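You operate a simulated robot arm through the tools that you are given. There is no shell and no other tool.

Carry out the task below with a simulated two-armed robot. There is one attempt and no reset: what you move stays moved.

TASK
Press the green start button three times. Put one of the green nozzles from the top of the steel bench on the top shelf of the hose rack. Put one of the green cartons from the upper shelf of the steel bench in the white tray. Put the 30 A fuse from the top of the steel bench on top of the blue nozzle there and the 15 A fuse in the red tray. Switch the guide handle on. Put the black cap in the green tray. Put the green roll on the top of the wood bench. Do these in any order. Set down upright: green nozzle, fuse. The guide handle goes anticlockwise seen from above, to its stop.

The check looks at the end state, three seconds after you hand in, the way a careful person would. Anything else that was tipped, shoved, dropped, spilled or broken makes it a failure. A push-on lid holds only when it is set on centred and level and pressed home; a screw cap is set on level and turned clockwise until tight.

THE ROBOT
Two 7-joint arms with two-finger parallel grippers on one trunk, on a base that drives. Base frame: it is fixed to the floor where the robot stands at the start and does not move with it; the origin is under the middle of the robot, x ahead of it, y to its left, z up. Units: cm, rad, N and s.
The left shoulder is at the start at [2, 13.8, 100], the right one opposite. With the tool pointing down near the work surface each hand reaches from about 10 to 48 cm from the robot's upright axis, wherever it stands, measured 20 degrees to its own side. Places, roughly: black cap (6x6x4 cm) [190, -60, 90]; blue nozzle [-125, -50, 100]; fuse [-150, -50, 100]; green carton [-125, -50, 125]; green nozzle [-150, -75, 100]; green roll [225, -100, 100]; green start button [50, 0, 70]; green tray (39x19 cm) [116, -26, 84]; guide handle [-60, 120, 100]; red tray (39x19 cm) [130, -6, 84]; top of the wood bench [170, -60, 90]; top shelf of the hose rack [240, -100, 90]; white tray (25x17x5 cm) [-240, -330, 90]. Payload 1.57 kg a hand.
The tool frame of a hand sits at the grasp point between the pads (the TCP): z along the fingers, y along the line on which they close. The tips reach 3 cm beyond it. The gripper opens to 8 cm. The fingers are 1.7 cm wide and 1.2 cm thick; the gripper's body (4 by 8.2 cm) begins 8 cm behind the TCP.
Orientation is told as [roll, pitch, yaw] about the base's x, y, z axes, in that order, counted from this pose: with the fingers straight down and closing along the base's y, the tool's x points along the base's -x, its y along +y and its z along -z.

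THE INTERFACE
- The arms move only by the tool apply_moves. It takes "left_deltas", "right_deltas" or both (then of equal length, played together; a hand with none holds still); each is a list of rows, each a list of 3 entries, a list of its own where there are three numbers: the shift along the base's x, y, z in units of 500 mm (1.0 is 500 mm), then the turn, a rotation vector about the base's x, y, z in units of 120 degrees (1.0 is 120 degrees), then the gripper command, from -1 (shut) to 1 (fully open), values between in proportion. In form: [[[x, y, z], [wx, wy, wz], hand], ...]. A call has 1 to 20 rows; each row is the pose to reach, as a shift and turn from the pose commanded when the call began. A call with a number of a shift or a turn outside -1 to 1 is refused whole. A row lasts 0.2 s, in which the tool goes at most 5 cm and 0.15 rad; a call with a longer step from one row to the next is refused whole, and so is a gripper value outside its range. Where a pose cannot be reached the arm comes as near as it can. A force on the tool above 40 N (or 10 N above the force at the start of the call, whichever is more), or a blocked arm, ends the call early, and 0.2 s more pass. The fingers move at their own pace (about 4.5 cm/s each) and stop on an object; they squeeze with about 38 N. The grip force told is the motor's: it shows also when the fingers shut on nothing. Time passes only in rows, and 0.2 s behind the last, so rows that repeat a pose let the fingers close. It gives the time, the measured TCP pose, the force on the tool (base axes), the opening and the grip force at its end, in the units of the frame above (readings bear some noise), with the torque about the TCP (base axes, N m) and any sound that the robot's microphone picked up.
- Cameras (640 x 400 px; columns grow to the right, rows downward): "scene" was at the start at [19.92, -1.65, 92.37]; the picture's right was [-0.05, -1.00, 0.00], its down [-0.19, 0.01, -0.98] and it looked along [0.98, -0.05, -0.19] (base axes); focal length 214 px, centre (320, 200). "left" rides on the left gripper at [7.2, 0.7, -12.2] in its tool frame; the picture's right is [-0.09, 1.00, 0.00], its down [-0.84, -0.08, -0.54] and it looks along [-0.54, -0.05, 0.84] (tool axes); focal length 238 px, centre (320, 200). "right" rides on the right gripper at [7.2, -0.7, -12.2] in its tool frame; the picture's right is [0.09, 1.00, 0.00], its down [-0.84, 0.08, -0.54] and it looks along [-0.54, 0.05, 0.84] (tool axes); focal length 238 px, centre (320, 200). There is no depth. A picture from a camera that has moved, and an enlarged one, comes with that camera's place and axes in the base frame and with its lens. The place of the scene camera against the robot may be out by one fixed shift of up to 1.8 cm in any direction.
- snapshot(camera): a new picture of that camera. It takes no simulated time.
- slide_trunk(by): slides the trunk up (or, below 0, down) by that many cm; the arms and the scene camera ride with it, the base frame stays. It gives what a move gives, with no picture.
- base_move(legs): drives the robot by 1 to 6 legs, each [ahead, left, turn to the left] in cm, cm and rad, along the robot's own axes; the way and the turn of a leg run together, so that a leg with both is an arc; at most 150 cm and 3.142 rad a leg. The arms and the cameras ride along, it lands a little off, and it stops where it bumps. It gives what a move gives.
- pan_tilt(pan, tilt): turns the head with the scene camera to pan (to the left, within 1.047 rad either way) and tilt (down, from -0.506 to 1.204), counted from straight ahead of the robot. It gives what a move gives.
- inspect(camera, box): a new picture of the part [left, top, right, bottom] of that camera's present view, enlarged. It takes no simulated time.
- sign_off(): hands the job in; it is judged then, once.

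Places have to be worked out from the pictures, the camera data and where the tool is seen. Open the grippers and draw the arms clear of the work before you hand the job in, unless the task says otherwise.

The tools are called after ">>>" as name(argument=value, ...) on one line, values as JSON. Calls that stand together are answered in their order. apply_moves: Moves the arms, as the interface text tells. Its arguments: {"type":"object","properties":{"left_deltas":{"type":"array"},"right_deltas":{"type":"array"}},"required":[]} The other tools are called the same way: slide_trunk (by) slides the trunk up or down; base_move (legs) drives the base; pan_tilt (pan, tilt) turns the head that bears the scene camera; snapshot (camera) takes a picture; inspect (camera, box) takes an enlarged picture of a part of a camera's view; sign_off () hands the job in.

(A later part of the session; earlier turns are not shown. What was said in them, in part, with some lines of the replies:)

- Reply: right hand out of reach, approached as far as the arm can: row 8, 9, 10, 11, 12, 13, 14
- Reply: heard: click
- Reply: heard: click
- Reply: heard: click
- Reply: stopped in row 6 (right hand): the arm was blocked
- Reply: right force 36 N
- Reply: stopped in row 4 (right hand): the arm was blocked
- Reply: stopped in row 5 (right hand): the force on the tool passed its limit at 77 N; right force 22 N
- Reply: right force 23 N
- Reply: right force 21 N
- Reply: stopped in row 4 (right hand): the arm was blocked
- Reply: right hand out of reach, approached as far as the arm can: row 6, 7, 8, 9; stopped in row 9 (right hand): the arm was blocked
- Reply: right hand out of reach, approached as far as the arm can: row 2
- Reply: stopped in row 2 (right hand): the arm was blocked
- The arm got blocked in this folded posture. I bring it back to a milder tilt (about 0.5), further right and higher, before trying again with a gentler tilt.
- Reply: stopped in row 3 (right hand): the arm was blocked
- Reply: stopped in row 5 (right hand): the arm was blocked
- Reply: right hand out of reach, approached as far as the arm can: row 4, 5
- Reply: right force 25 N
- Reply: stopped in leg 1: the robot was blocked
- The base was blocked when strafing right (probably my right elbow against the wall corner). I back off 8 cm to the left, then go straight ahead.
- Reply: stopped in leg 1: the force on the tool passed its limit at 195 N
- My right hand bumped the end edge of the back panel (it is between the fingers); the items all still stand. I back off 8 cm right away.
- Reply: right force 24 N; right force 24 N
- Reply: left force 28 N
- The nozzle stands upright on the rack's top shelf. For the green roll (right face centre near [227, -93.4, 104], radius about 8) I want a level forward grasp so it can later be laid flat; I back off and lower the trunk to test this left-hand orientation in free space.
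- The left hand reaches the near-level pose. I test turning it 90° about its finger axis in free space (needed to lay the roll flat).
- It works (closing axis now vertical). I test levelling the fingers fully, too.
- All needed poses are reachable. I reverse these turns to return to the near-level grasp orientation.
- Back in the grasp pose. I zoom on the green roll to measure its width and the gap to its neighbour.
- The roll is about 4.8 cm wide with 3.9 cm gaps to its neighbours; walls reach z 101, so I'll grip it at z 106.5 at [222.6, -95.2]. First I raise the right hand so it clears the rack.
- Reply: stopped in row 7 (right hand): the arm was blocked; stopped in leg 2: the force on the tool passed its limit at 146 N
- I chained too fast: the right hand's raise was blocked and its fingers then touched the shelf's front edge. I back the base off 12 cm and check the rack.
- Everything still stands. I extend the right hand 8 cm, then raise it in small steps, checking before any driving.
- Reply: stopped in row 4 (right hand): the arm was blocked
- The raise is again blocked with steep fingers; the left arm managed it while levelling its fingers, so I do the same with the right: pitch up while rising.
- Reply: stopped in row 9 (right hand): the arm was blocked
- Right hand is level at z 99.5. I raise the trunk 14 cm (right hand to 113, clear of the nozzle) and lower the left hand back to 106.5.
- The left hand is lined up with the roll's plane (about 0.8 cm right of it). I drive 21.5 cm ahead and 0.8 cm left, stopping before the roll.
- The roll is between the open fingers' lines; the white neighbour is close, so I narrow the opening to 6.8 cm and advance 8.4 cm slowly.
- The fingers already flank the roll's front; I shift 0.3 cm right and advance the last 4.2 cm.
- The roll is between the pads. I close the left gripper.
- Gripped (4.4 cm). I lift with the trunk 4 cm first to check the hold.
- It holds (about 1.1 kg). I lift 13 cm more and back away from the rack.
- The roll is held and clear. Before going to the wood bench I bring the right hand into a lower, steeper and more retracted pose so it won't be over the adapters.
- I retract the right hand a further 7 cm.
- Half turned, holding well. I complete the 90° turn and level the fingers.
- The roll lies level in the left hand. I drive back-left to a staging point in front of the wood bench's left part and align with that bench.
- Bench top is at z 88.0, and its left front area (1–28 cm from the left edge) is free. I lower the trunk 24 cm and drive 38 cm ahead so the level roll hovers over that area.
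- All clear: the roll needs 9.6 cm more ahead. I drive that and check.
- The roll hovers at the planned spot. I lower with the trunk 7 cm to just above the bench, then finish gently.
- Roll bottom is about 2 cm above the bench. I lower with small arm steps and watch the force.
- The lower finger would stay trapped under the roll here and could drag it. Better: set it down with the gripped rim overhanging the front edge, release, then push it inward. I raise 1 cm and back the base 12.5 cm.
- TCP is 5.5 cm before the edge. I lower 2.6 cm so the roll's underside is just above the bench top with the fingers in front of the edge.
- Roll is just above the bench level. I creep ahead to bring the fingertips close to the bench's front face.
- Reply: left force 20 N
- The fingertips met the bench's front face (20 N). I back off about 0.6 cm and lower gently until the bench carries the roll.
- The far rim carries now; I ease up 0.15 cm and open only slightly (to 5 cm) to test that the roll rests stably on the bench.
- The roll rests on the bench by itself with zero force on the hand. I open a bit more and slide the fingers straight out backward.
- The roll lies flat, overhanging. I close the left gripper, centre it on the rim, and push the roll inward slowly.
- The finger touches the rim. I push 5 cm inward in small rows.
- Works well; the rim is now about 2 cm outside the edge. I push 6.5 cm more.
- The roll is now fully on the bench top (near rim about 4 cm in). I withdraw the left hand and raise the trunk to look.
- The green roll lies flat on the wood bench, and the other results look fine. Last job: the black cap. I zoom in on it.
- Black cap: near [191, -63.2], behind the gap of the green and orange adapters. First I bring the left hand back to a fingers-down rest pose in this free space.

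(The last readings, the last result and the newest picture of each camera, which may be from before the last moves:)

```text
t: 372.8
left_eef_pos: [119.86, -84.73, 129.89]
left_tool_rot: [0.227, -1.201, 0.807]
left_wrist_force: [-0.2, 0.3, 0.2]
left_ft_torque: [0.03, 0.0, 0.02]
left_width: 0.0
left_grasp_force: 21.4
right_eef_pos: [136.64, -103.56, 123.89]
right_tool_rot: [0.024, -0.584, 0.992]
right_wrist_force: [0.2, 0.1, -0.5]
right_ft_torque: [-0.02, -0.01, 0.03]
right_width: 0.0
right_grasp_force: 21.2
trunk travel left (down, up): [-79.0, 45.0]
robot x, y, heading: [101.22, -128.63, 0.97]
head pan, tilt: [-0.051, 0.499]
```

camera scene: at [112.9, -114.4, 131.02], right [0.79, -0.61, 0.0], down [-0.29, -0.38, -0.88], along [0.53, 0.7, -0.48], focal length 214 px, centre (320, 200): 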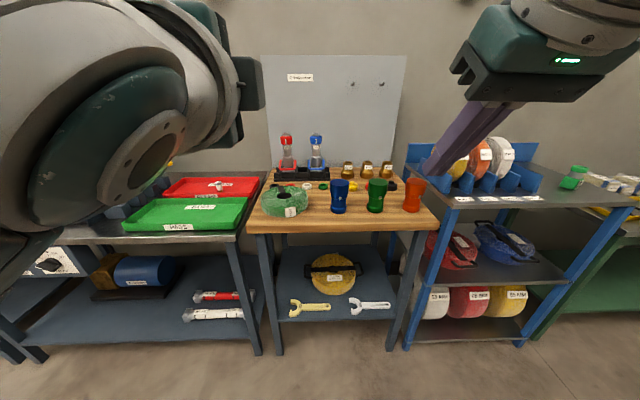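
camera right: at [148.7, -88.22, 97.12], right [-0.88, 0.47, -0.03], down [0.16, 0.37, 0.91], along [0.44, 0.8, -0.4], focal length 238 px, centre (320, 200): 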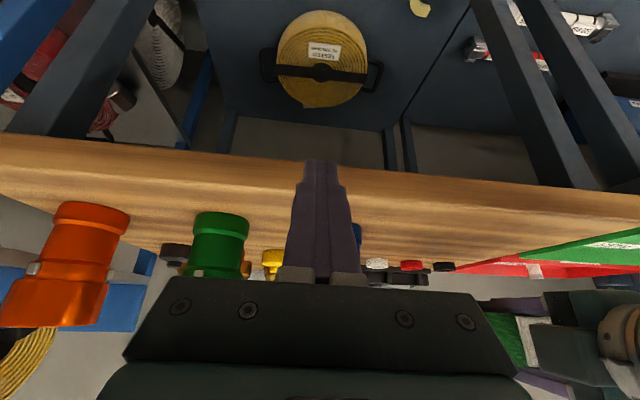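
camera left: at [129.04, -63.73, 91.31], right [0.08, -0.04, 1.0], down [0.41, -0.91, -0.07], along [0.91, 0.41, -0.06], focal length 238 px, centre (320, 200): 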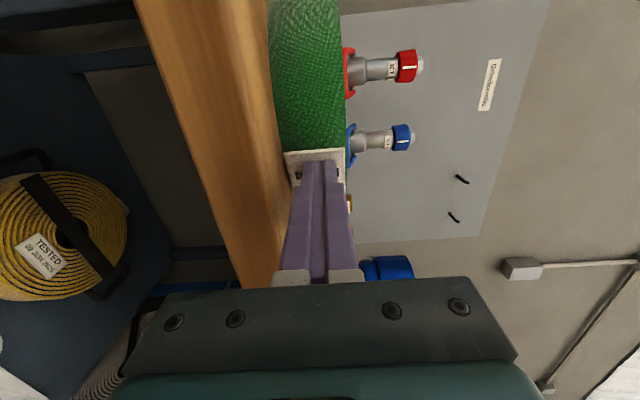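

Next I pitch the left hand down to vertical and retract it slightly.

>>> apply_moves(left_deltas=[[[0, 0, 0], [-0.047, 0.033, 0], 0], [[-0.005, -0.008, -0.005], [-0.094, 0.065, 0], 0], [[-0.012, -0.018, -0.01], [-0.142, 0.098, 0], 0], [[-0.02, -0.03, -0.02], [-0.189, 0.13, 0], 0], [[-0.03, -0.044, -0.03], [-0.236, 0.163, 0], 0], [[-0.042, -0.06, -0.045], [-0.283, 0.195, 0], 0], [[-0.054, -0.078, -0.06], [-0.33, 0.228, 0], 0], [[-0.066, -0.096, -0.075], [-0.378, 0.26, 0], 0], [[-0.078, -0.113, -0.09], [-0.425, 0.293, 0], 0], [[-0.09, -0.13, -0.1], [-0.46, 0.317, 0], 0]])

>>> snapshot(camera="scene")

```text
t: 375.0
left_eef_pos: [121.9, -88.6, 125.28]
left_tool_rot: [0.022, -0.03, 0.969]
left_wrist_force: [-0.1, -1.3, 0.1]
left_ft_torque: [0.0, 0.02, -0.02]
left_width: 4.01
left_grasp_force: 0.1
left hand out of reach, approached as far as the arm can: row 5, 6, 7, 8, 9, 10
right_eef_pos: [136.55, -103.66, 123.96]
right_tool_rot: [0.024, -0.584, 0.993]
right_wrist_force: [0.1, 0.0, 0.5]
right_ft_torque: [0.0, -0.01, 0.0]
right_width: 0.0
right_grasp_force: 20.4
trunk travel left (down, up): [-79.0, 45.0]
robot x, y, heading: [100.79, -128.32, 0.968]
head pan, tilt: [-0.051, 0.499]
```

```text
taken
camera scene: at [112.89, -114.39, 131.02], right [0.79, -0.61, 0.0], down [-0.29, -0.38, -0.88], along [0.53, 0.7, -0.48], focal length 214 px, centre (320, 200)
```

scene: 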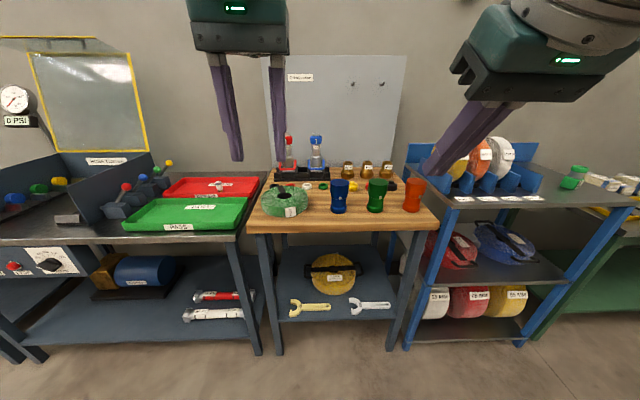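

I retract the left hand further toward the body.

>>> apply_moves(left_deltas=[[[-0.051, -0.032, 0], [-0.016, 0.011, 0], 0], [[-0.102, -0.065, 0], [-0.032, 0.022, 0], 0], [[-0.154, -0.097, 0], [-0.047, 0.033, 0], 0], [[-0.205, -0.13, 0], [-0.063, 0.043, 0], 0], [[-0.256, -0.162, 0], [-0.079, 0.054, 0], 0], [[-0.256, -0.162, 0], [-0.079, 0.054, 0], 0]])

```text
t: 376.4
left_eef_pos: [118.04, -88.62, 124.07]
left_tool_rot: [0.021, 0.169, 0.968]
left_wrist_force: [0.5, -0.6, -0.2]
left_ft_torque: [-0.03, 0.02, 0.01]
left_width: 4.01
left_grasp_force: 0.1
left hand out of reach, approached as far as the arm can: row 1, 2, 3, 4, 5, 6
right_eef_pos: [136.55, -103.56, 123.92]
right_tool_rot: [0.024, -0.585, 0.992]
right_wrist_force: [0.6, -0.4, -0.4]
right_ft_torque: [0.01, 0.02, 0.02]
right_width: 0.02
right_grasp_force: 21.4
trunk travel left (down, up): [-79.0, 45.0]
robot x, y, heading: [101.12, -128.65, 0.972]
head pan, tilt: [-0.051, 0.499]
```

Retraction is limited; instead I move the left hand 14 cm outward to the left so it would be over the low roll rather than over the adapters.

>>> apply_moves(left_deltas=[[[-0.046, 0.032, 0], [0, 0, 0], 0], [[-0.092, 0.063, 0], [0, 0, 0], 0], [[-0.138, 0.095, 0], [0, 0, 0], 0], [[-0.184, 0.126, 0], [0, 0, 0], 0], [[-0.23, 0.158, 0], [0, 0, 0], 0], [[-0.23, 0.158, 0], [0, 0, 0], 0]])

>>> snapshot(camera="scene")

```text
t: 377.8
left_eef_pos: [106.66, -80.84, 124.04]
left_tool_rot: [0.021, 0.166, 0.969]
left_wrist_force: [0.5, 0.1, -1.0]
left_ft_torque: [0.03, 0.02, 0.01]
left_width: 4.0
left_grasp_force: 0.1
left hand out of reach, approached as far as the arm can: row 1, 2
right_eef_pos: [136.46, -103.57, 124.01]
right_tool_rot: [0.023, -0.585, 0.992]
right_wrist_force: [0.5, -0.6, 0.7]
right_ft_torque: [0.0, -0.03, -0.02]
right_width: 0.0
right_grasp_force: 21.0
trunk travel left (down, up): [-79.0, 45.0]
robot x, y, heading: [101.21, -128.61, 0.969]
head pan, tilt: [-0.051, 0.499]
```

```text
taken
camera scene: at [112.89, -114.4, 131.02], right [0.79, -0.61, 0.0], down [-0.29, -0.38, -0.88], along [0.53, 0.7, -0.48], focal length 214 px, centre (320, 200)
```

scene: 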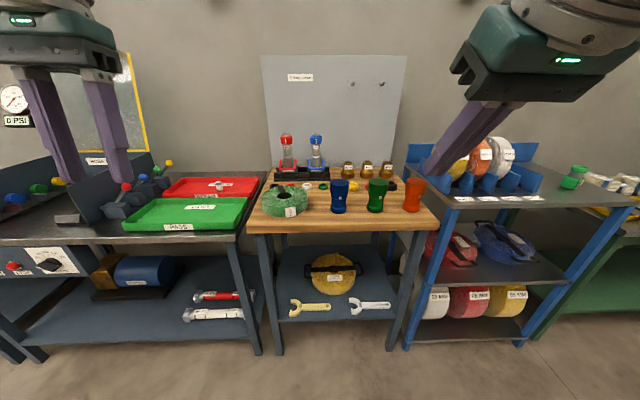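

Now I try pulling the left hand back from there.

>>> apply_moves(left_deltas=[[[-0.034, -0.05, 0], [0, 0, 0], 0], [[-0.068, -0.099, 0], [0, 0, 0], 0], [[-0.102, -0.149, 0], [0, 0, 0], 0], [[-0.136, -0.198, 0], [0, 0, 0], 0]])

```text
t: 378.8
left_eef_pos: [99.09, -83.14, 123.39]
left_tool_rot: [0.019, 0.168, 0.97]
left_wrist_force: [0.5, 0.2, 0.1]
left_ft_torque: [0.01, 0.01, 0.02]
left_width: 4.03
left_grasp_force: 0.0
left hand out of reach, approached as far as the arm can: row 1, 2, 3, 4
right_eef_pos: [136.48, -103.55, 123.91]
right_tool_rot: [0.025, -0.584, 0.994]
right_wrist_force: [-0.3, 0.1, -0.5]
right_ft_torque: [-0.02, -0.02, -0.02]
right_width: 0.01
right_grasp_force: 21.3
trunk travel left (down, up): [-79.0, 45.0]
robot x, y, heading: [101.22, -128.72, 0.967]
head pan, tilt: [-0.051, 0.499]
```

The left hand is out at the side (clear of tall items). I drive to a spot in front of the wood bench from which the right hand can reach the cap between the green and orange adapters.

>>> base_move(legs=[[0, -14.7, -0.023], [50, 0, 0]])

>>> snapshot(camera="scene")

>>> snapshot(camera="right")

```text
t: 382.7
left_eef_pos: [141.4, -51.4, 123.52]
left_tool_rot: [0.022, 0.167, 0.942]
left_wrist_force: [-0.1, -0.1, 0.0]
left_ft_torque: [-0.03, -0.01, 0.0]
left_width: 3.99
left_grasp_force: 0.1
right_eef_pos: [178.25, -72.74, 123.96]
right_tool_rot: [0.024, -0.585, 0.967]
right_wrist_force: [-0.1, 1.1, 0.4]
right_ft_torque: [-0.01, 0.01, 0.01]
right_width: 0.02
right_grasp_force: 21.3
trunk travel left (down, up): [-79.0, 45.0]
robot x, y, heading: [142.44, -97.01, 0.948]
head pan, tilt: [-0.051, 0.499]
```

```text
taken
camera scene: at [154.47, -82.91, 131.02], right [0.78, -0.63, 0.0], down [-0.3, -0.37, -0.88], along [0.55, 0.68, -0.48], focal length 214 px, centre (320, 200)
```

scene: 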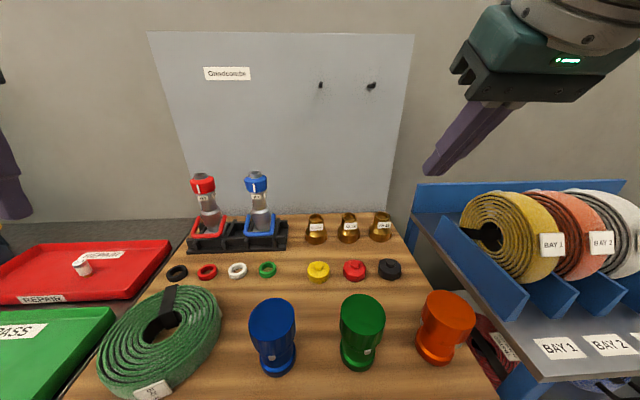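

```text
taken
camera right: at [171.99, -83.61, 130.15], right [-0.87, 0.49, -0.03], down [0.17, 0.36, 0.92], along [0.46, 0.79, -0.4], focal length 238 px, centre (320, 200)
```

right: 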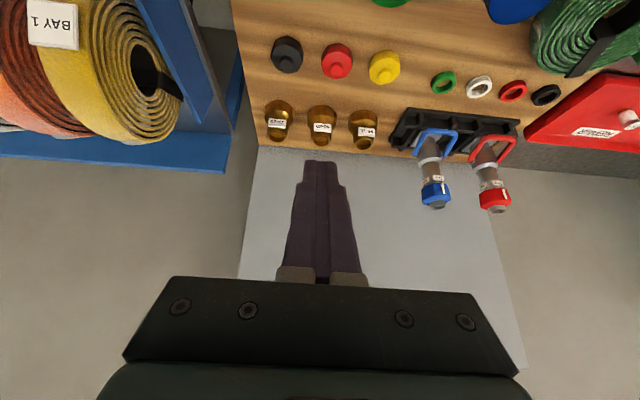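

Black cap measured at [191.7, -62.8]. I move 3 cm closer, lower the trunk 20 cm, and check.

>>> base_move(legs=[[3, 0, 0]])

>>> slide_trunk(by=-20)

>>> snapshot(camera="right")

>>> snapshot(camera="scene")

```text
t: 383.5
left_eef_pos: [143.29, -48.94, 123.4]
left_tool_rot: [0.019, 0.166, 0.943]
left_wrist_force: [-0.2, 1.0, 0.4]
left_ft_torque: [-0.02, 0.0, 0.0]
left_width: 3.98
left_grasp_force: 0.1
right_eef_pos: [180.14, -70.39, 123.88]
right_tool_rot: [0.026, -0.585, 0.966]
right_wrist_force: [-0.8, -0.4, -0.2]
right_ft_torque: [-0.01, -0.02, -0.03]
right_width: 0.0
right_grasp_force: 20.9
trunk travel left (down, up): [-79.0, 45.0]
robot x, y, heading: [144.44, -94.4, 0.941]
head pan, tilt: [-0.051, 0.499]
```

```text
t: 385.7
left_eef_pos: [143.25, -48.97, 103.5]
left_tool_rot: [0.02, 0.169, 0.942]
left_wrist_force: [0.0, -0.6, -0.5]
left_ft_torque: [-0.03, 0.01, -0.01]
left_width: 4.02
left_grasp_force: 0.1
right_eef_pos: [180.03, -70.34, 103.94]
right_tool_rot: [0.025, -0.585, 0.967]
right_wrist_force: [-0.4, 0.5, -0.5]
right_ft_torque: [-0.02, 0.01, 0.01]
right_width: 0.0
right_grasp_force: 20.8
trunk travel left (down, up): [-59.0, 65.0]
robot x, y, heading: [144.05, -94.4, 0.943]
head pan, tilt: [-0.051, 0.499]
```

```text
taken
camera right: at [173.76, -81.18, 110.15], right [-0.87, 0.49, -0.03], down [0.17, 0.36, 0.92], along [0.46, 0.79, -0.4], focal length 238 px, centre (320, 200)
```

right: 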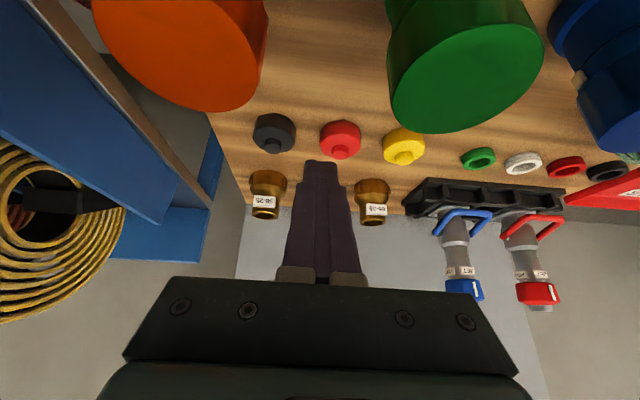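

```text
taken
camera scene: at [156.25, -80.47, 111.03], right [0.78, -0.63, 0.0], down [-0.3, -0.37, -0.88], along [0.55, 0.68, -0.48], focal length 214 px, centre (320, 200)
```

scene: 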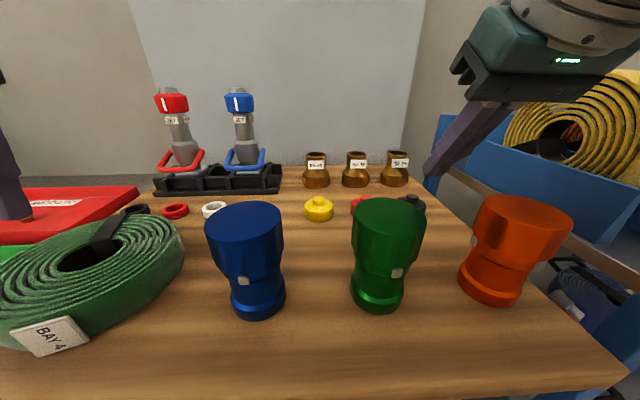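

I zoom on the black cap to see its shape.

>>> inspect(camera="right", box=[220, 90, 380, 190])

>>> inspect(camera="scene", box=[290, 150, 450, 250])

```text
4.00 times, centred on (300, 140) of right
camera zoom: at [173.76, -81.18, 110.15], right [-0.87, 0.49, -0.03], down [0.17, 0.36, 0.92], along [0.46, 0.79, -0.4], focal length 953 px, centre (400, 440)
```

zoom: 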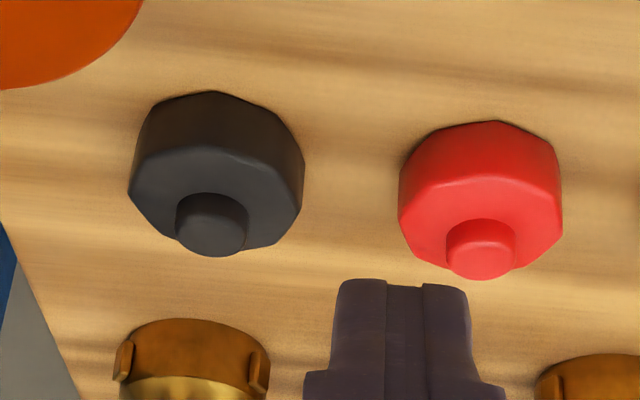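

```text
4.00 times, centred on (370, 200) of scene
camera zoom: at [156.25, -80.47, 111.03], right [0.78, -0.63, 0.0], down [-0.3, -0.37, -0.88], along [0.55, 0.68, -0.48], focal length 858 px, centre (120, 200)
```

zoom: 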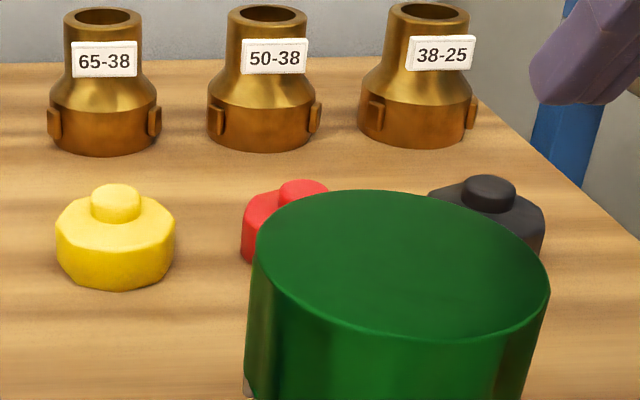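

The cap is an octagonal body about 5.6 cm wide with a small knob. I turn the right hand's yaw to 0.59, open it, and bring it above the cap.

>>> apply_moves(right_deltas=[[[0.03, 0.02, 0], [0, 0, -0.035], 1], [[0.073, 0.047, 0], [0, 0, -0.07], 1], [[0.11, 0.07, 0], [0, 0, -0.105], 1], [[0.146, 0.093, -0.02], [0, 0, -0.14], 1], [[0.183, 0.117, -0.05], [0, 0, -0.17], 1], [[0.219, 0.14, -0.08], [0, 0, -0.181], 1], [[0.219, 0.14, -0.08], [0, 0, -0.181], 1]])

>>> snapshot(camera="right")

>>> snapshot(camera="scene")

```text
t: 387.3
left_eef_pos: [143.21, -48.94, 103.36]
left_tool_rot: [0.019, 0.167, 0.941]
left_wrist_force: [0.1, -0.8, -0.4]
left_ft_torque: [-0.01, 0.01, -0.01]
left_width: 3.99
left_grasp_force: 0.1
right_eef_pos: [191.04, -63.34, 99.75]
right_tool_rot: [0.023, -0.586, 0.589]
right_wrist_force: [0.1, 0.6, -0.1]
right_ft_torque: [0.03, 0.0, 0.0]
right_width: 7.98
right_grasp_force: 0.2
trunk travel left (down, up): [-59.0, 65.0]
robot x, y, heading: [143.61, -94.47, 0.946]
head pan, tilt: [-0.051, 0.499]
```

```text
taken
camera right: at [181.12, -71.04, 106.06], right [-0.63, 0.78, -0.03], down [0.29, 0.27, 0.92], along [0.72, 0.56, -0.4], focal length 238 px, centre (320, 200)
```

right: 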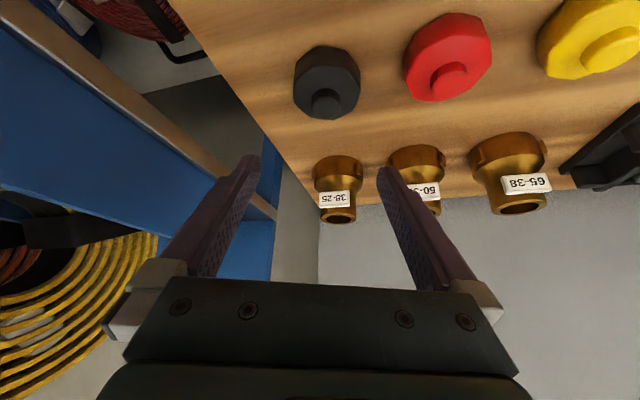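

```text
taken
camera scene: at [156.24, -80.48, 111.02], right [0.78, -0.63, 0.0], down [-0.3, -0.37, -0.88], along [0.55, 0.68, -0.48], focal length 214 px, centre (320, 200)
```

scene: 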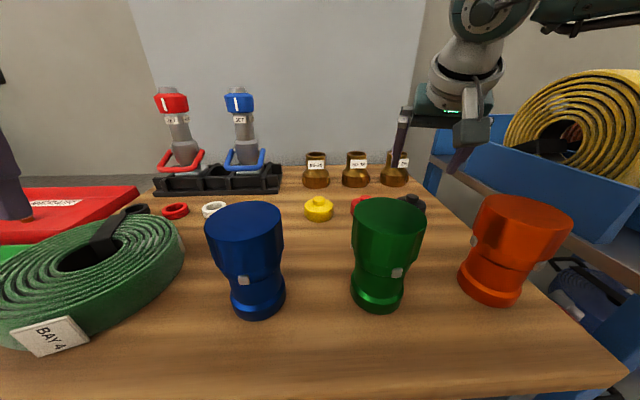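

The cap is nearly centred below the hand. I set the opening to 7.2 cm and lower to z 91.6.

>>> apply_moves(right_deltas=[[[-0.003, 0.003, 0], [0, 0, 0], 0.8], [[-0.003, 0.003, -0.04], [0, 0, 0], 0.8], [[-0.003, 0.003, -0.08], [0, 0, 0], 0.8], [[-0.003, 0.003, -0.12], [0, 0, 0], 0.8], [[-0.003, 0.003, -0.15], [0, 0, 0], 0.8], [[-0.003, 0.003, -0.15], [0, 0, 0], 0.8]])

>>> snapshot(camera="right")

>>> snapshot(camera="scene")

```text
t: 388.7
left_eef_pos: [143.27, -48.96, 103.49]
left_tool_rot: [0.018, 0.168, 0.942]
left_wrist_force: [-0.3, 0.5, 0.8]
left_ft_torque: [-0.02, 0.0, 0.02]
left_width: 3.98
left_grasp_force: 0.1
right_eef_pos: [190.85, -63.23, 92.38]
right_tool_rot: [0.025, -0.585, 0.589]
right_wrist_force: [-0.4, 0.6, -0.2]
right_ft_torque: [0.01, 0.01, 0.01]
right_width: 7.2
right_grasp_force: 0.1
trunk travel left (down, up): [-59.0, 65.0]
robot x, y, heading: [143.97, -94.19, 0.941]
head pan, tilt: [-0.051, 0.499]
```

```text
taken
camera right: at [180.92, -70.89, 98.62], right [-0.63, 0.78, -0.03], down [0.29, 0.27, 0.92], along [0.72, 0.56, -0.4], focal length 238 px, centre (320, 200)
```

right: 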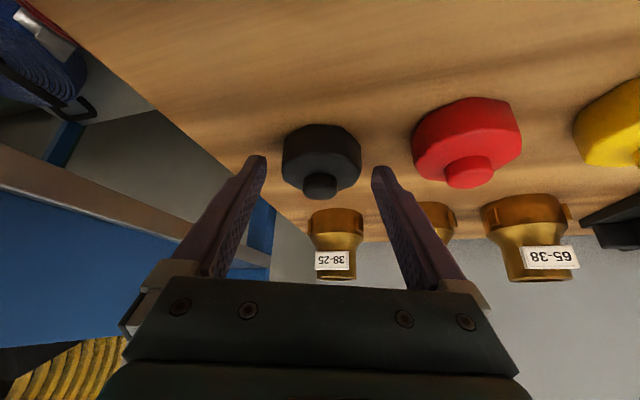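

```text
taken
camera scene: at [156.24, -80.48, 111.02], right [0.78, -0.63, 0.0], down [-0.3, -0.37, -0.88], along [0.55, 0.68, -0.48], focal length 214 px, centre (320, 200)
```

scene: 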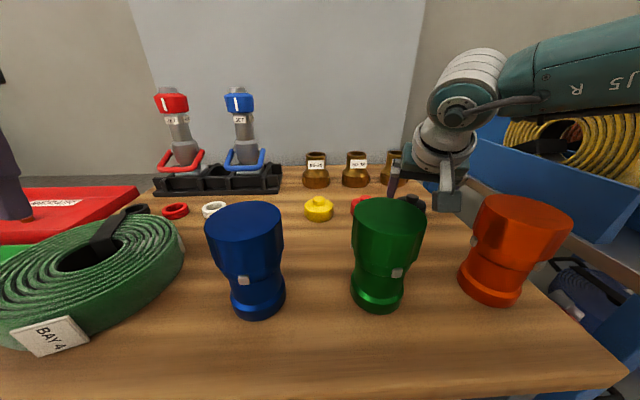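

Aligned. I lower the final 0.9 cm and close on the cap.

>>> apply_moves(right_deltas=[[[0, 0, -0.01], [0, 0, 0], 0.8], [[0, 0, -0.018], [0, 0, 0], 0.8], [[0, 0, -0.018], [0, 0, 0], 0.5], [[0, 0, -0.018], [0, 0, 0], -1], [[0, 0, -0.018], [0, 0, 0], -1], [[0, 0, -0.018], [0, 0, 0], -1]])

>>> snapshot(camera="right")

```text
t: 390.1
left_eef_pos: [143.29, -49.0, 103.46]
left_tool_rot: [0.018, 0.168, 0.942]
left_wrist_force: [0.0, -0.2, 1.1]
left_ft_torque: [0.01, -0.02, -0.03]
left_width: 4.01
left_grasp_force: 0.1
right_eef_pos: [190.92, -63.11, 91.44]
right_tool_rot: [0.024, -0.583, 0.587]
right_wrist_force: [0.1, 0.7, -0.4]
right_ft_torque: [-0.01, -0.02, 0.0]
right_width: 5.26
right_grasp_force: 35.6
trunk travel left (down, up): [-59.0, 65.0]
robot x, y, heading: [143.96, -94.41, 0.942]
head pan, tilt: [-0.051, 0.499]
```

```text
taken
camera right: at [180.95, -70.86, 97.75], right [-0.63, 0.78, -0.03], down [0.3, 0.27, 0.92], along [0.72, 0.56, -0.4], focal length 238 px, centre (320, 200)
```

right: 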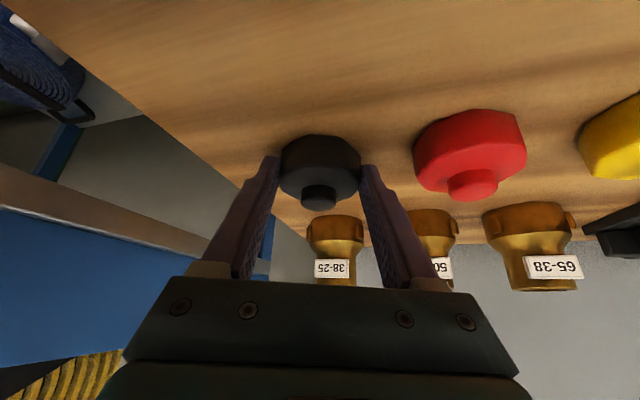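

Gripped (5.3 cm). I lift 16 cm with the trunk and check.

>>> slide_trunk(by=17)

>>> snapshot(camera="right")

>>> snapshot(camera="scene")

```text
t: 392.0
left_eef_pos: [143.23, -48.99, 120.31]
left_tool_rot: [0.019, 0.168, 0.942]
left_wrist_force: [0.8, -0.4, -0.2]
left_ft_torque: [0.01, -0.03, -0.01]
left_width: 4.0
left_grasp_force: 0.1
right_eef_pos: [190.87, -63.1, 108.45]
right_tool_rot: [0.026, -0.583, 0.587]
right_wrist_force: [0.0, -0.3, -0.2]
right_ft_torque: [0.01, 0.06, 0.0]
right_width: 5.23
right_grasp_force: 38.2
trunk travel left (down, up): [-76.0, 48.0]
robot x, y, heading: [143.97, -94.82, 0.945]
head pan, tilt: [-0.051, 0.499]
```

```text
taken
camera right: at [180.94, -70.87, 114.74], right [-0.63, 0.78, -0.03], down [0.3, 0.27, 0.92], along [0.72, 0.56, -0.4], focal length 238 px, centre (320, 200)
```

right: 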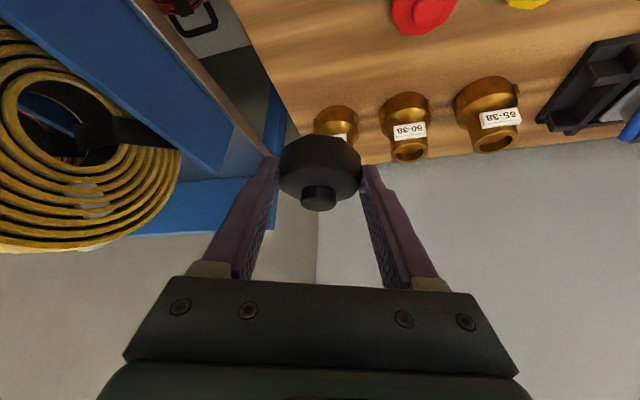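

```text
taken
camera scene: at [156.24, -80.48, 128.02], right [0.78, -0.63, 0.0], down [-0.3, -0.37, -0.88], along [0.55, 0.68, -0.48], focal length 214 px, centre (320, 200)
```

scene: 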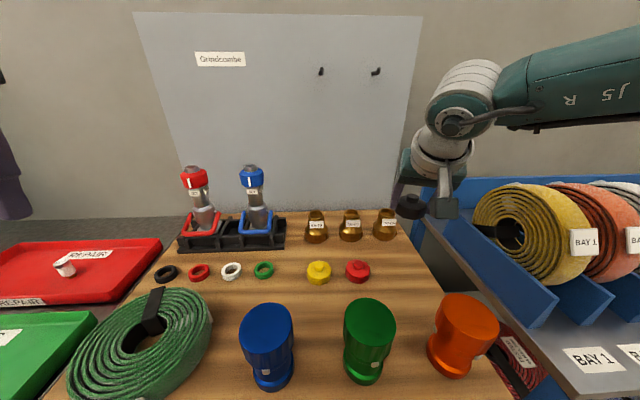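

The cap is held. I back away, turn slightly left and go along the row to the green tray.

>>> base_move(legs=[[-35, 0, 0], [0, 0, 0.1], [0, 71, 0]])

>>> snapshot(camera="scene")

>>> snapshot(camera="right")

```text
t: 398.2
left_eef_pos: [57.85, -42.03, 120.38]
left_tool_rot: [0.019, 0.166, 1.039]
left_wrist_force: [0.1, 0.0, 0.5]
left_ft_torque: [0.06, -0.04, -0.01]
left_width: 4.01
left_grasp_force: 0.1
right_eef_pos: [106.63, -51.52, 108.46]
right_tool_rot: [0.024, -0.585, 0.683]
right_wrist_force: [0.0, 0.2, -0.5]
right_ft_torque: [-0.02, -0.02, 0.04]
right_width: 5.24
right_grasp_force: 38.4
trunk travel left (down, up): [-76.0, 48.0]
robot x, y, heading: [62.94, -87.13, 1.038]
head pan, tilt: [-0.051, 0.499]
```

```text
taken
camera scene: at [73.67, -72.25, 128.02], right [0.84, -0.55, 0.0], down [-0.26, -0.4, -0.88], along [0.48, 0.73, -0.48], focal length 214 px, centre (320, 200)
```

scene: 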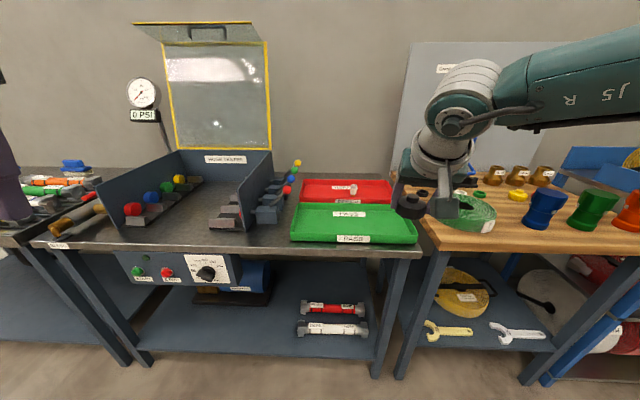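

```text
taken
camera right: at [97.47, -60.26, 114.75], right [-0.7, 0.71, -0.03], down [0.27, 0.3, 0.92], along [0.66, 0.63, -0.4], focal length 238 px, centre (320, 200)
```

right: 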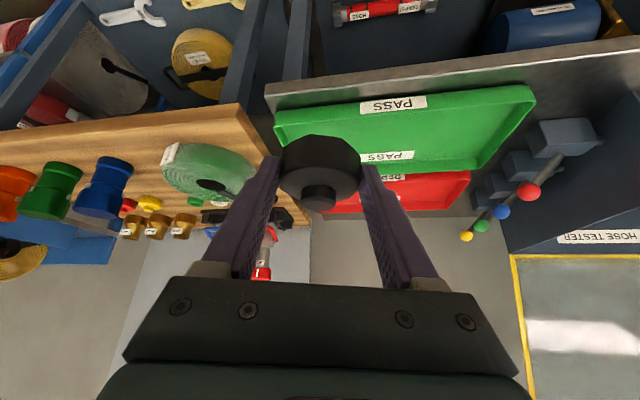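

I drive 27 cm ahead and 2 cm left so the cap is over the middle of the green tray.

>>> base_move(legs=[[27, 2, 0]])

>>> snapshot(camera="scene")

>>> snapshot(camera="right")

```text
t: 400.1
left_eef_pos: [69.8, -17.64, 120.4]
left_tool_rot: [0.02, 0.168, 1.04]
left_wrist_force: [-0.1, -0.5, 0.4]
left_ft_torque: [0.01, -0.02, -0.04]
left_width: 4.0
left_grasp_force: 0.1
right_eef_pos: [118.59, -27.1, 108.53]
right_tool_rot: [0.024, -0.585, 0.683]
right_wrist_force: [0.5, -0.1, -1.1]
right_ft_torque: [0.0, 0.03, 0.02]
right_width: 5.23
right_grasp_force: 38.0
trunk travel left (down, up): [-76.0, 48.0]
robot x, y, heading: [74.99, -62.89, 1.038]
head pan, tilt: [-0.051, 0.499]
```

```text
taken
camera scene: at [85.71, -47.79, 128.02], right [0.84, -0.55, 0.0], down [-0.26, -0.4, -0.88], along [0.48, 0.73, -0.48], focal length 214 px, centre (320, 200)
```

scene: 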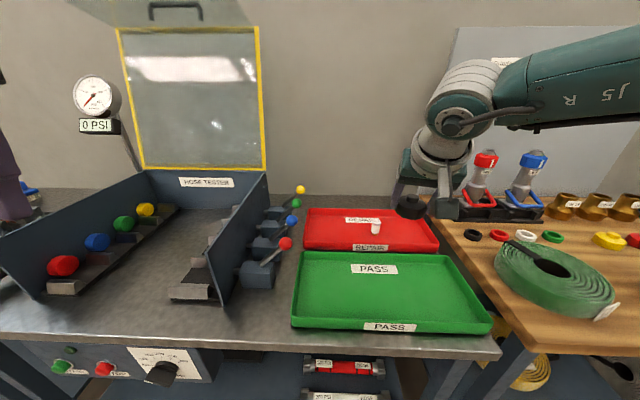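

```text
taken
camera right: at [109.5, -35.8, 114.74], right [-0.7, 0.71, -0.03], down [0.27, 0.3, 0.92], along [0.66, 0.63, -0.4], focal length 238 px, centre (320, 200)
```

right: 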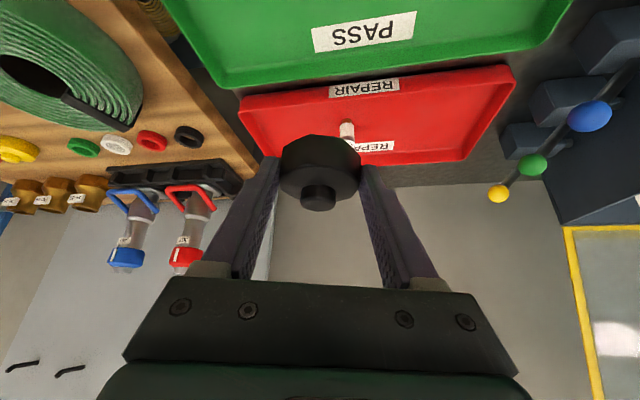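

The cap is over the tray's middle. I lower 17 cm with the trunk, then finish in small steps.

>>> slide_trunk(by=-17)

>>> snapshot(camera="right")

>>> snapshot(camera="scene")

```text
t: 402.1
left_eef_pos: [69.84, -17.67, 103.34]
left_tool_rot: [0.02, 0.171, 1.039]
left_wrist_force: [0.1, 0.2, -0.1]
left_ft_torque: [0.01, 0.02, -0.01]
left_width: 4.0
left_grasp_force: 0.0
right_eef_pos: [118.59, -27.18, 91.54]
right_tool_rot: [0.023, -0.585, 0.684]
right_wrist_force: [-0.4, -0.6, 0.1]
right_ft_torque: [-0.01, 0.0, -0.02]
right_width: 5.22
right_grasp_force: 38.0
trunk travel left (down, up): [-59.0, 65.0]
robot x, y, heading: [74.98, -62.5, 1.037]
head pan, tilt: [-0.051, 0.499]
```

```text
taken
camera right: at [109.5, -35.79, 97.75], right [-0.7, 0.71, -0.03], down [0.27, 0.3, 0.92], along [0.66, 0.63, -0.4], focal length 238 px, centre (320, 200)
```

right: 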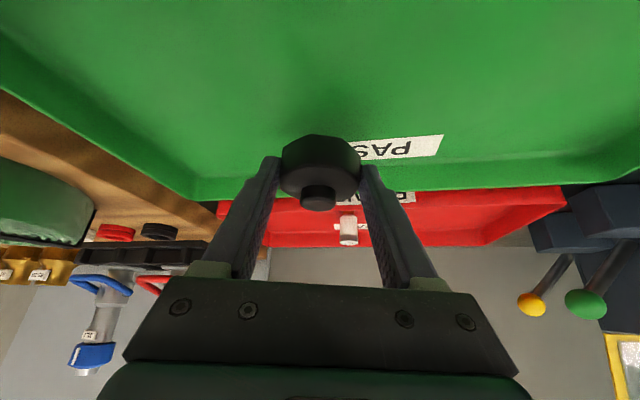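

```text
taken
camera scene: at [85.71, -47.79, 111.03], right [0.84, -0.55, 0.0], down [-0.26, -0.4, -0.88], along [0.48, 0.73, -0.48], focal length 214 px, centre (320, 200)
```

scene: 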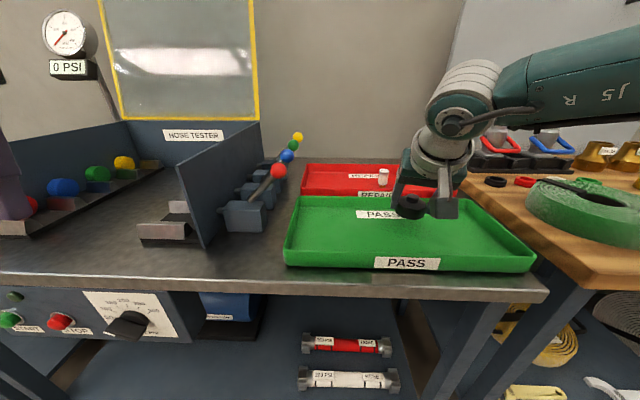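

The cap is about 3.5 cm above the tray floor. I lower slowly until contact.

>>> apply_moves(right_deltas=[[[0, 0, -0.015], [0, 0, 0], -1], [[0, 0, -0.03], [0, 0, 0], -1], [[0, 0, -0.045], [0, 0, 0], -1], [[0, 0, -0.056], [0, 0, 0], -1]])

>>> apply_moves(right_deltas=[[[0, 0, -0.006], [0, 0, 0], -1], [[0, 0, -0.012], [0, 0, 0], -1]])

```text
t: 403.1
left_eef_pos: [69.9, -17.64, 103.43]
left_tool_rot: [0.019, 0.17, 1.038]
left_wrist_force: [0.0, 0.4, 0.8]
left_ft_torque: [0.0, -0.01, 0.0]
left_width: 4.0
left_grasp_force: 0.0
right_eef_pos: [118.64, -27.13, 88.7]
right_tool_rot: [0.022, -0.584, 0.685]
right_wrist_force: [-0.3, -0.4, -0.7]
right_ft_torque: [-0.01, 0.01, -0.02]
right_width: 5.24
right_grasp_force: 38.0
trunk travel left (down, up): [-59.0, 65.0]
robot x, y, heading: [74.7, -62.98, 1.04]
head pan, tilt: [-0.051, 0.499]
```

```text
t: 403.7
left_eef_pos: [69.81, -17.54, 103.36]
left_tool_rot: [0.02, 0.17, 1.038]
left_wrist_force: [0.0, 0.4, -0.4]
left_ft_torque: [0.01, -0.03, 0.02]
left_width: 4.03
left_grasp_force: 0.2
right_eef_pos: [118.62, -27.08, 88.09]
right_tool_rot: [0.024, -0.583, 0.685]
right_wrist_force: [-0.5, 0.2, -0.4]
right_ft_torque: [0.0, 0.0, 0.03]
right_width: 5.19
right_grasp_force: 38.1
trunk travel left (down, up): [-59.0, 65.0]
robot x, y, heading: [74.74, -62.86, 1.043]
head pan, tilt: [-0.051, 0.499]
```

No contact yet; a bit further.

>>> apply_moves(right_deltas=[[[0, 0, -0.005], [0, 0, 0], -1], [[0, 0, -0.01], [0, 0, 0], -1]])

>>> inspect(camera="scene", box=[340, 150, 500, 270])

```text
t: 404.3
left_eef_pos: [69.99, -17.52, 103.45]
left_tool_rot: [0.021, 0.167, 1.037]
left_wrist_force: [1.1, 0.4, -1.0]
left_ft_torque: [-0.05, 0.03, -0.02]
left_width: 4.0
left_grasp_force: 0.0
right_eef_pos: [118.73, -26.94, 87.97]
right_tool_rot: [0.026, -0.589, 0.684]
right_wrist_force: [-4.6, -4.4, 26.8]
right_ft_torque: [-0.2, -0.35, -0.09]
right_width: 5.23
right_grasp_force: 38.1
trunk travel left (down, up): [-59.0, 65.0]
robot x, y, heading: [75.33, -62.84, 1.039]
head pan, tilt: [-0.051, 0.499]
```

```text
3.33 times, centred on (420, 210) of scene
camera zoom: at [85.81, -47.74, 111.09], right [0.84, -0.55, 0.0], down [-0.26, -0.4, -0.88], along [0.48, 0.73, -0.48], focal length 715 px, centre (-13, 167)
```

zoom: 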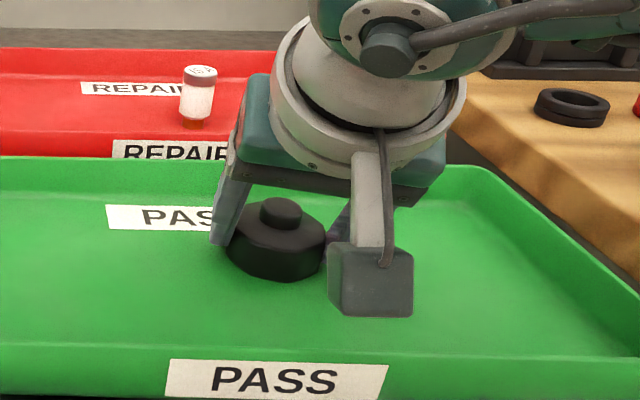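

The cap is on the tray floor (27 N). I relieve the load, open, and rise.

>>> apply_moves(right_deltas=[[[0, 0, 0.006], [0, 0, 0], -1], [[0, 0, 0.008], [0, 0, 0], 0.38], [[0, 0, 0.008], [0, 0, 0], 0.5], [[0, 0, 0.008], [0, 0, 0], 0.8], [[0, 0, 0.008], [0, 0, 0], 0.8]])

>>> slide_trunk(by=17)

>>> snapshot(camera="scene")

>>> snapshot(camera="right")

```text
t: 405.5
left_eef_pos: [69.77, -17.53, 103.49]
left_tool_rot: [0.02, 0.171, 1.038]
left_wrist_force: [-0.7, -1.0, -0.6]
left_ft_torque: [0.02, -0.01, 0.0]
left_width: 3.99
left_grasp_force: 0.1
right_eef_pos: [118.58, -27.06, 88.03]
right_tool_rot: [0.022, -0.584, 0.683]
right_wrist_force: [0.0, 0.0, -0.6]
right_ft_torque: [-0.01, 0.01, 0.0]
right_width: 7.23
right_grasp_force: 0.1
trunk travel left (down, up): [-59.0, 65.0]
robot x, y, heading: [74.91, -62.74, 1.04]
head pan, tilt: [-0.051, 0.499]
```

```text
t: 407.4
left_eef_pos: [69.79, -17.69, 120.34]
left_tool_rot: [0.02, 0.171, 1.039]
left_wrist_force: [-0.2, -0.3, -0.2]
left_ft_torque: [0.02, 0.01, 0.02]
left_width: 4.01
left_grasp_force: 0.0
right_eef_pos: [118.66, -27.2, 105.01]
right_tool_rot: [0.022, -0.584, 0.684]
right_wrist_force: [0.1, 0.6, -0.5]
right_ft_torque: [-0.01, 0.0, 0.02]
right_width: 7.19
right_grasp_force: 0.1
trunk travel left (down, up): [-76.0, 48.0]
robot x, y, heading: [74.99, -63.1, 1.039]
head pan, tilt: [-0.051, 0.499]
```

```text
taken
camera scene: at [85.71, -47.79, 128.02], right [0.84, -0.55, 0.0], down [-0.26, -0.4, -0.88], along [0.48, 0.73, -0.48], focal length 214 px, centre (320, 200)
```

scene: 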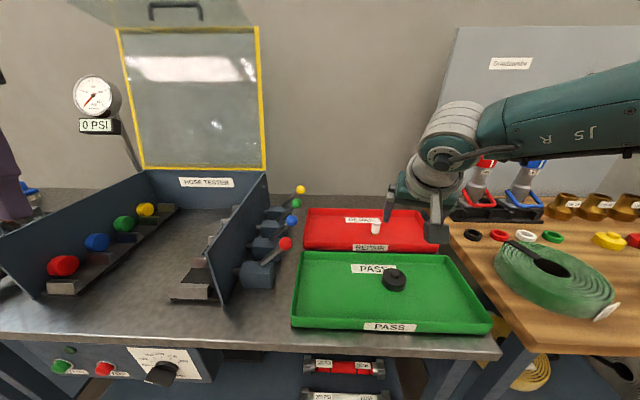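

```text
taken
camera right: at [109.48, -35.81, 111.23], right [-0.7, 0.71, -0.03], down [0.27, 0.3, 0.92], along [0.66, 0.63, -0.4], focal length 238 px, centre (320, 200)
```

right: 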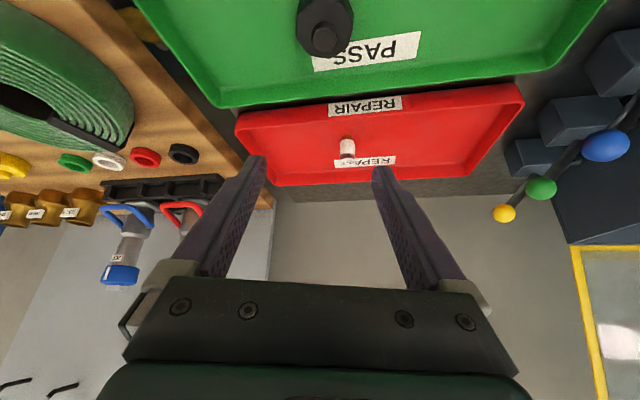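

The black cap sits in the green tray and everything else stands as it should. I open both grippers fully and back the robot away from the benches.

>>> base_move(legs=[[-45, 0, 0]])

>>> apply_moves(left_deltas=[[[0, 0, 0], [0, 0, 0], 1], [[0, 0, 0], [0, 0, 0], 1], [[0, 0, 0], [0, 0, 0], 1]], right_deltas=[[[0, 0, 0], [0, 0, 0], 1], [[0, 0, 0], [0, 0, 0], 1], [[0, 0, 0], [0, 0, 0], 1]])

>>> pan_tilt(pan=-0.5, tilt=0.35)

>>> snapshot(camera="scene")

>>> pan_tilt(pan=0.7, tilt=0.3)

>>> snapshot(camera="scene")

```text
t: 410.1
left_eef_pos: [47.37, -55.96, 120.51]
left_tool_rot: [0.02, 0.168, 1.036]
left_wrist_force: [0.7, -1.0, -0.1]
left_ft_torque: [0.02, -0.02, 0.01]
left_width: 4.0
left_grasp_force: 0.2
right_eef_pos: [96.1, -65.72, 105.08]
right_tool_rot: [0.026, -0.585, 0.683]
right_wrist_force: [0.2, -0.5, -1.2]
right_ft_torque: [0.0, 0.03, 0.01]
right_width: 7.21
right_grasp_force: 0.0
trunk travel left (down, up): [-76.0, 48.0]
robot x, y, heading: [52.73, -101.08, 1.039]
head pan, tilt: [-0.051, 0.499]
```

```text
t: 410.9
left_eef_pos: [47.34, -56.02, 120.37]
left_tool_rot: [0.019, 0.167, 1.034]
left_wrist_force: [-0.2, 0.1, 0.1]
left_ft_torque: [0.0, 0.01, -0.02]
left_width: 7.99
left_grasp_force: 0.0
right_eef_pos: [96.15, -65.7, 105.07]
right_tool_rot: [0.026, -0.584, 0.681]
right_wrist_force: [-0.3, 0.1, 0.0]
right_ft_torque: [-0.01, -0.02, -0.01]
right_width: 8.0
right_grasp_force: 0.1
trunk travel left (down, up): [-76.0, 48.0]
robot x, y, heading: [52.04, -101.31, 1.034]
head pan, tilt: [-0.051, 0.499]
```

```text
t: 411.8
left_eef_pos: [47.32, -56.01, 120.38]
left_tool_rot: [0.019, 0.168, 1.037]
left_wrist_force: [0.4, 0.3, -0.7]
left_ft_torque: [0.04, -0.02, -0.01]
left_width: 8.01
left_grasp_force: 0.1
right_eef_pos: [96.09, -65.63, 104.96]
right_tool_rot: [0.023, -0.585, 0.683]
right_wrist_force: [-0.2, -0.3, 0.0]
right_ft_torque: [-0.02, 0.01, -0.02]
right_width: 8.0
right_grasp_force: 0.1
trunk travel left (down, up): [-76.0, 48.0]
robot x, y, heading: [52.12, -101.34, 1.035]
head pan, tilt: [-0.499, 0.351]
```

```text
taken
camera scene: at [66.06, -89.06, 129.39], right [0.51, -0.86, 0.0], down [-0.3, -0.18, -0.94], along [0.81, 0.48, -0.34], focal length 214 px, centre (320, 200)
```

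scene: 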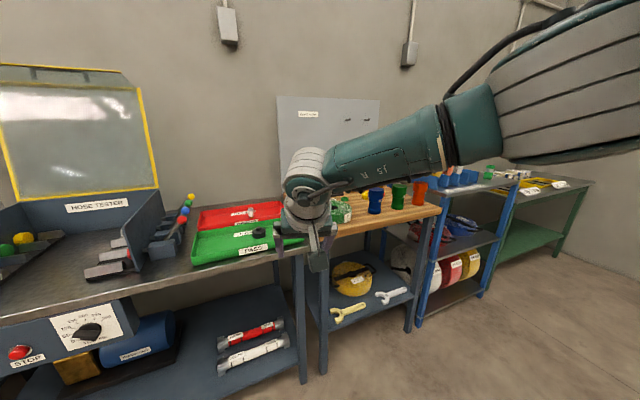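

```text
t: 413.2
left_eef_pos: [47.24, -55.96, 120.37]
left_tool_rot: [0.02, 0.168, 1.036]
left_wrist_force: [0.4, 0.6, 0.8]
left_ft_torque: [0.01, -0.03, 0.01]
left_width: 7.99
left_grasp_force: 0.0
right_eef_pos: [96.18, -65.7, 105.04]
right_tool_rot: [0.023, -0.584, 0.68]
right_wrist_force: [-0.2, -0.9, 0.2]
right_ft_torque: [0.01, -0.03, 0.0]
right_width: 8.0
right_grasp_force: 0.0
trunk travel left (down, up): [-76.0, 48.0]
robot x, y, heading: [52.31, -101.28, 1.033]
head pan, tilt: [0.7, 0.3]
```

```text
taken
camera scene: at [56.53, -84.63, 129.86], right [0.99, 0.16, 0.0], down [0.05, -0.29, -0.96], along [-0.16, 0.94, -0.3], focal length 214 px, centre (320, 200)
```

scene: 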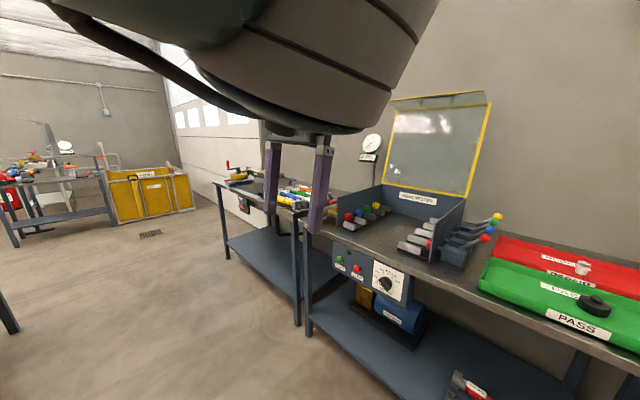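

All visible results look right. As a last check I turn to view the steel bench from its open end and confirm the 30 A fuse is still standing on the blue nozzle.

>>> base_move(legs=[[-10, 0, 0], [0, 0, 1.85]])

>>> pan_tilt(pan=0.0, tilt=0.2)

>>> snapshot(camera="scene")

```text
t: 418.8
left_eef_pos: [5.07, -126.9, 120.43]
left_tool_rot: [0.02, 0.167, 2.879]
left_wrist_force: [0.5, -0.7, 0.0]
left_ft_torque: [0.01, -0.01, -0.02]
left_width: 8.03
left_grasp_force: 0.0
right_eef_pos: [1.26, -77.39, 104.97]
right_tool_rot: [0.024, -0.586, 2.526]
right_wrist_force: [0.1, -0.3, -0.2]
right_ft_torque: [0.0, 0.01, -0.04]
right_width: 8.01
right_grasp_force: 0.0
trunk travel left (down, up): [-76.0, 48.0]
robot x, y, heading: [47.13, -109.81, 2.88]
head pan, tilt: [0.7, 0.3]
```

```text
t: 419.9
left_eef_pos: [5.07, -126.97, 120.39]
left_tool_rot: [0.018, 0.167, 2.878]
left_wrist_force: [0.9, 0.9, 0.0]
left_ft_torque: [-0.04, -0.02, -0.01]
left_width: 8.02
left_grasp_force: 0.1
right_eef_pos: [1.26, -77.32, 105.08]
right_tool_rot: [0.024, -0.585, 2.526]
right_wrist_force: [-0.6, -0.3, -0.1]
right_ft_torque: [-0.01, 0.02, 0.0]
right_width: 8.01
right_grasp_force: 0.0
trunk travel left (down, up): [-76.0, 48.0]
robot x, y, heading: [46.95, -110.0, 2.876]
head pan, tilt: [0.0, 0.201]
```

```text
taken
camera scene: at [29.22, -106.09, 130.79], right [0.26, 0.97, 0.0], down [0.19, -0.05, -0.98], along [-0.95, 0.25, -0.2], focal length 214 px, centre (320, 200)
```

scene: 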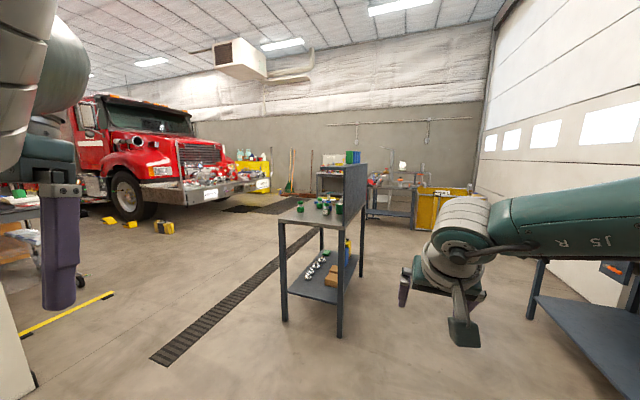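

I zoom onto the steel bench's top.

>>> inspect(camera="scene", box=[270, 180, 370, 240])

>>> inspect(camera="scene", box=[0, 170, 100, 250])

```text
6.40 times, centred on (320, 210) of scene
camera zoom: at [29.22, -106.09, 130.79], right [0.26, 0.97, 0.0], down [0.19, -0.05, -0.98], along [-0.95, 0.25, -0.2], focal length 1373 px, centre (320, 136)
```

zoom: 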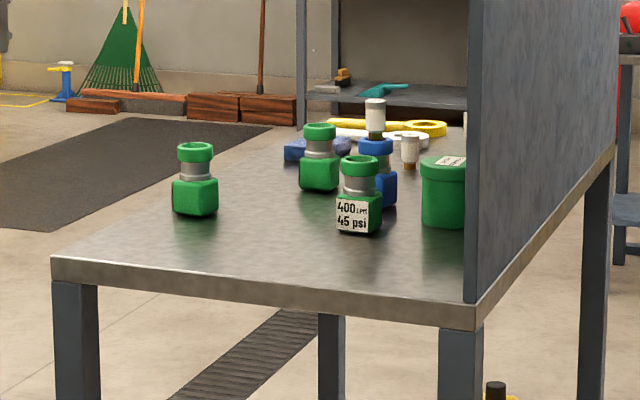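

```text
5.00 times, centred on (50, 210) of scene
camera zoom: at [29.22, -106.09, 130.79], right [0.26, 0.97, 0.0], down [0.19, -0.05, -0.98], along [-0.95, 0.25, -0.2], focal length 1072 px, centre (1670, 150)
```

zoom: 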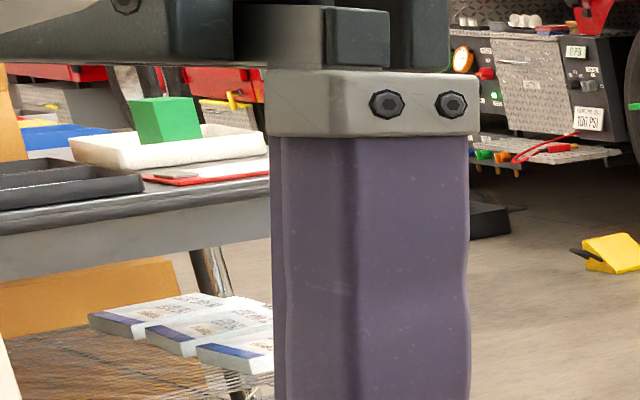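

The 30 A fuse stands upright on the blue nozzle and the carton is in the white tray. All the jobs are done and the arms are clear, so I hand in.

>>> sign_off()

```text
The job is handed in.
```

I handed the job in, and every part of the task was done. I checked each end state with the cameras or readings at some point, but I haven't seen the verdict.

- **Start button:** pressed three times; I heard three clicks.
- **Guide handle:** turned anticlockwise to its stop. The force rose to about 36 N there, and the lever ended lying along the guide board.
- **30 A fuse:** standing upright on the blue nozzle; rechecked at the very end.
- **15 A fuse:** standing upright in the red tray.
- **Green carton:** the 65 mm one is standing in the white tray; rechecked at the very end.
- **Green nozzle:** the "400 LPM 60 psi" one is standing upright on the hose rack's top shelf.
- **Green roll:** lying flat on the wood bench.
- **Black cap:** in the green tray.

I bumped into things along the way:

- **Steel bench:** my right hand hit the end of the back panel at about 195 N.
- **Hose rack:** my right hand hit the shelf's front edge at about 146 N.
- **Base:** it was blocked once, probably at a wall corner.
- **First fuse lift:** my right hand hit something, most likely my own head, at about 77 N.

After the bench and rack bumps the pictures showed the items nearby still standing, and the benches did not seem to have moved.
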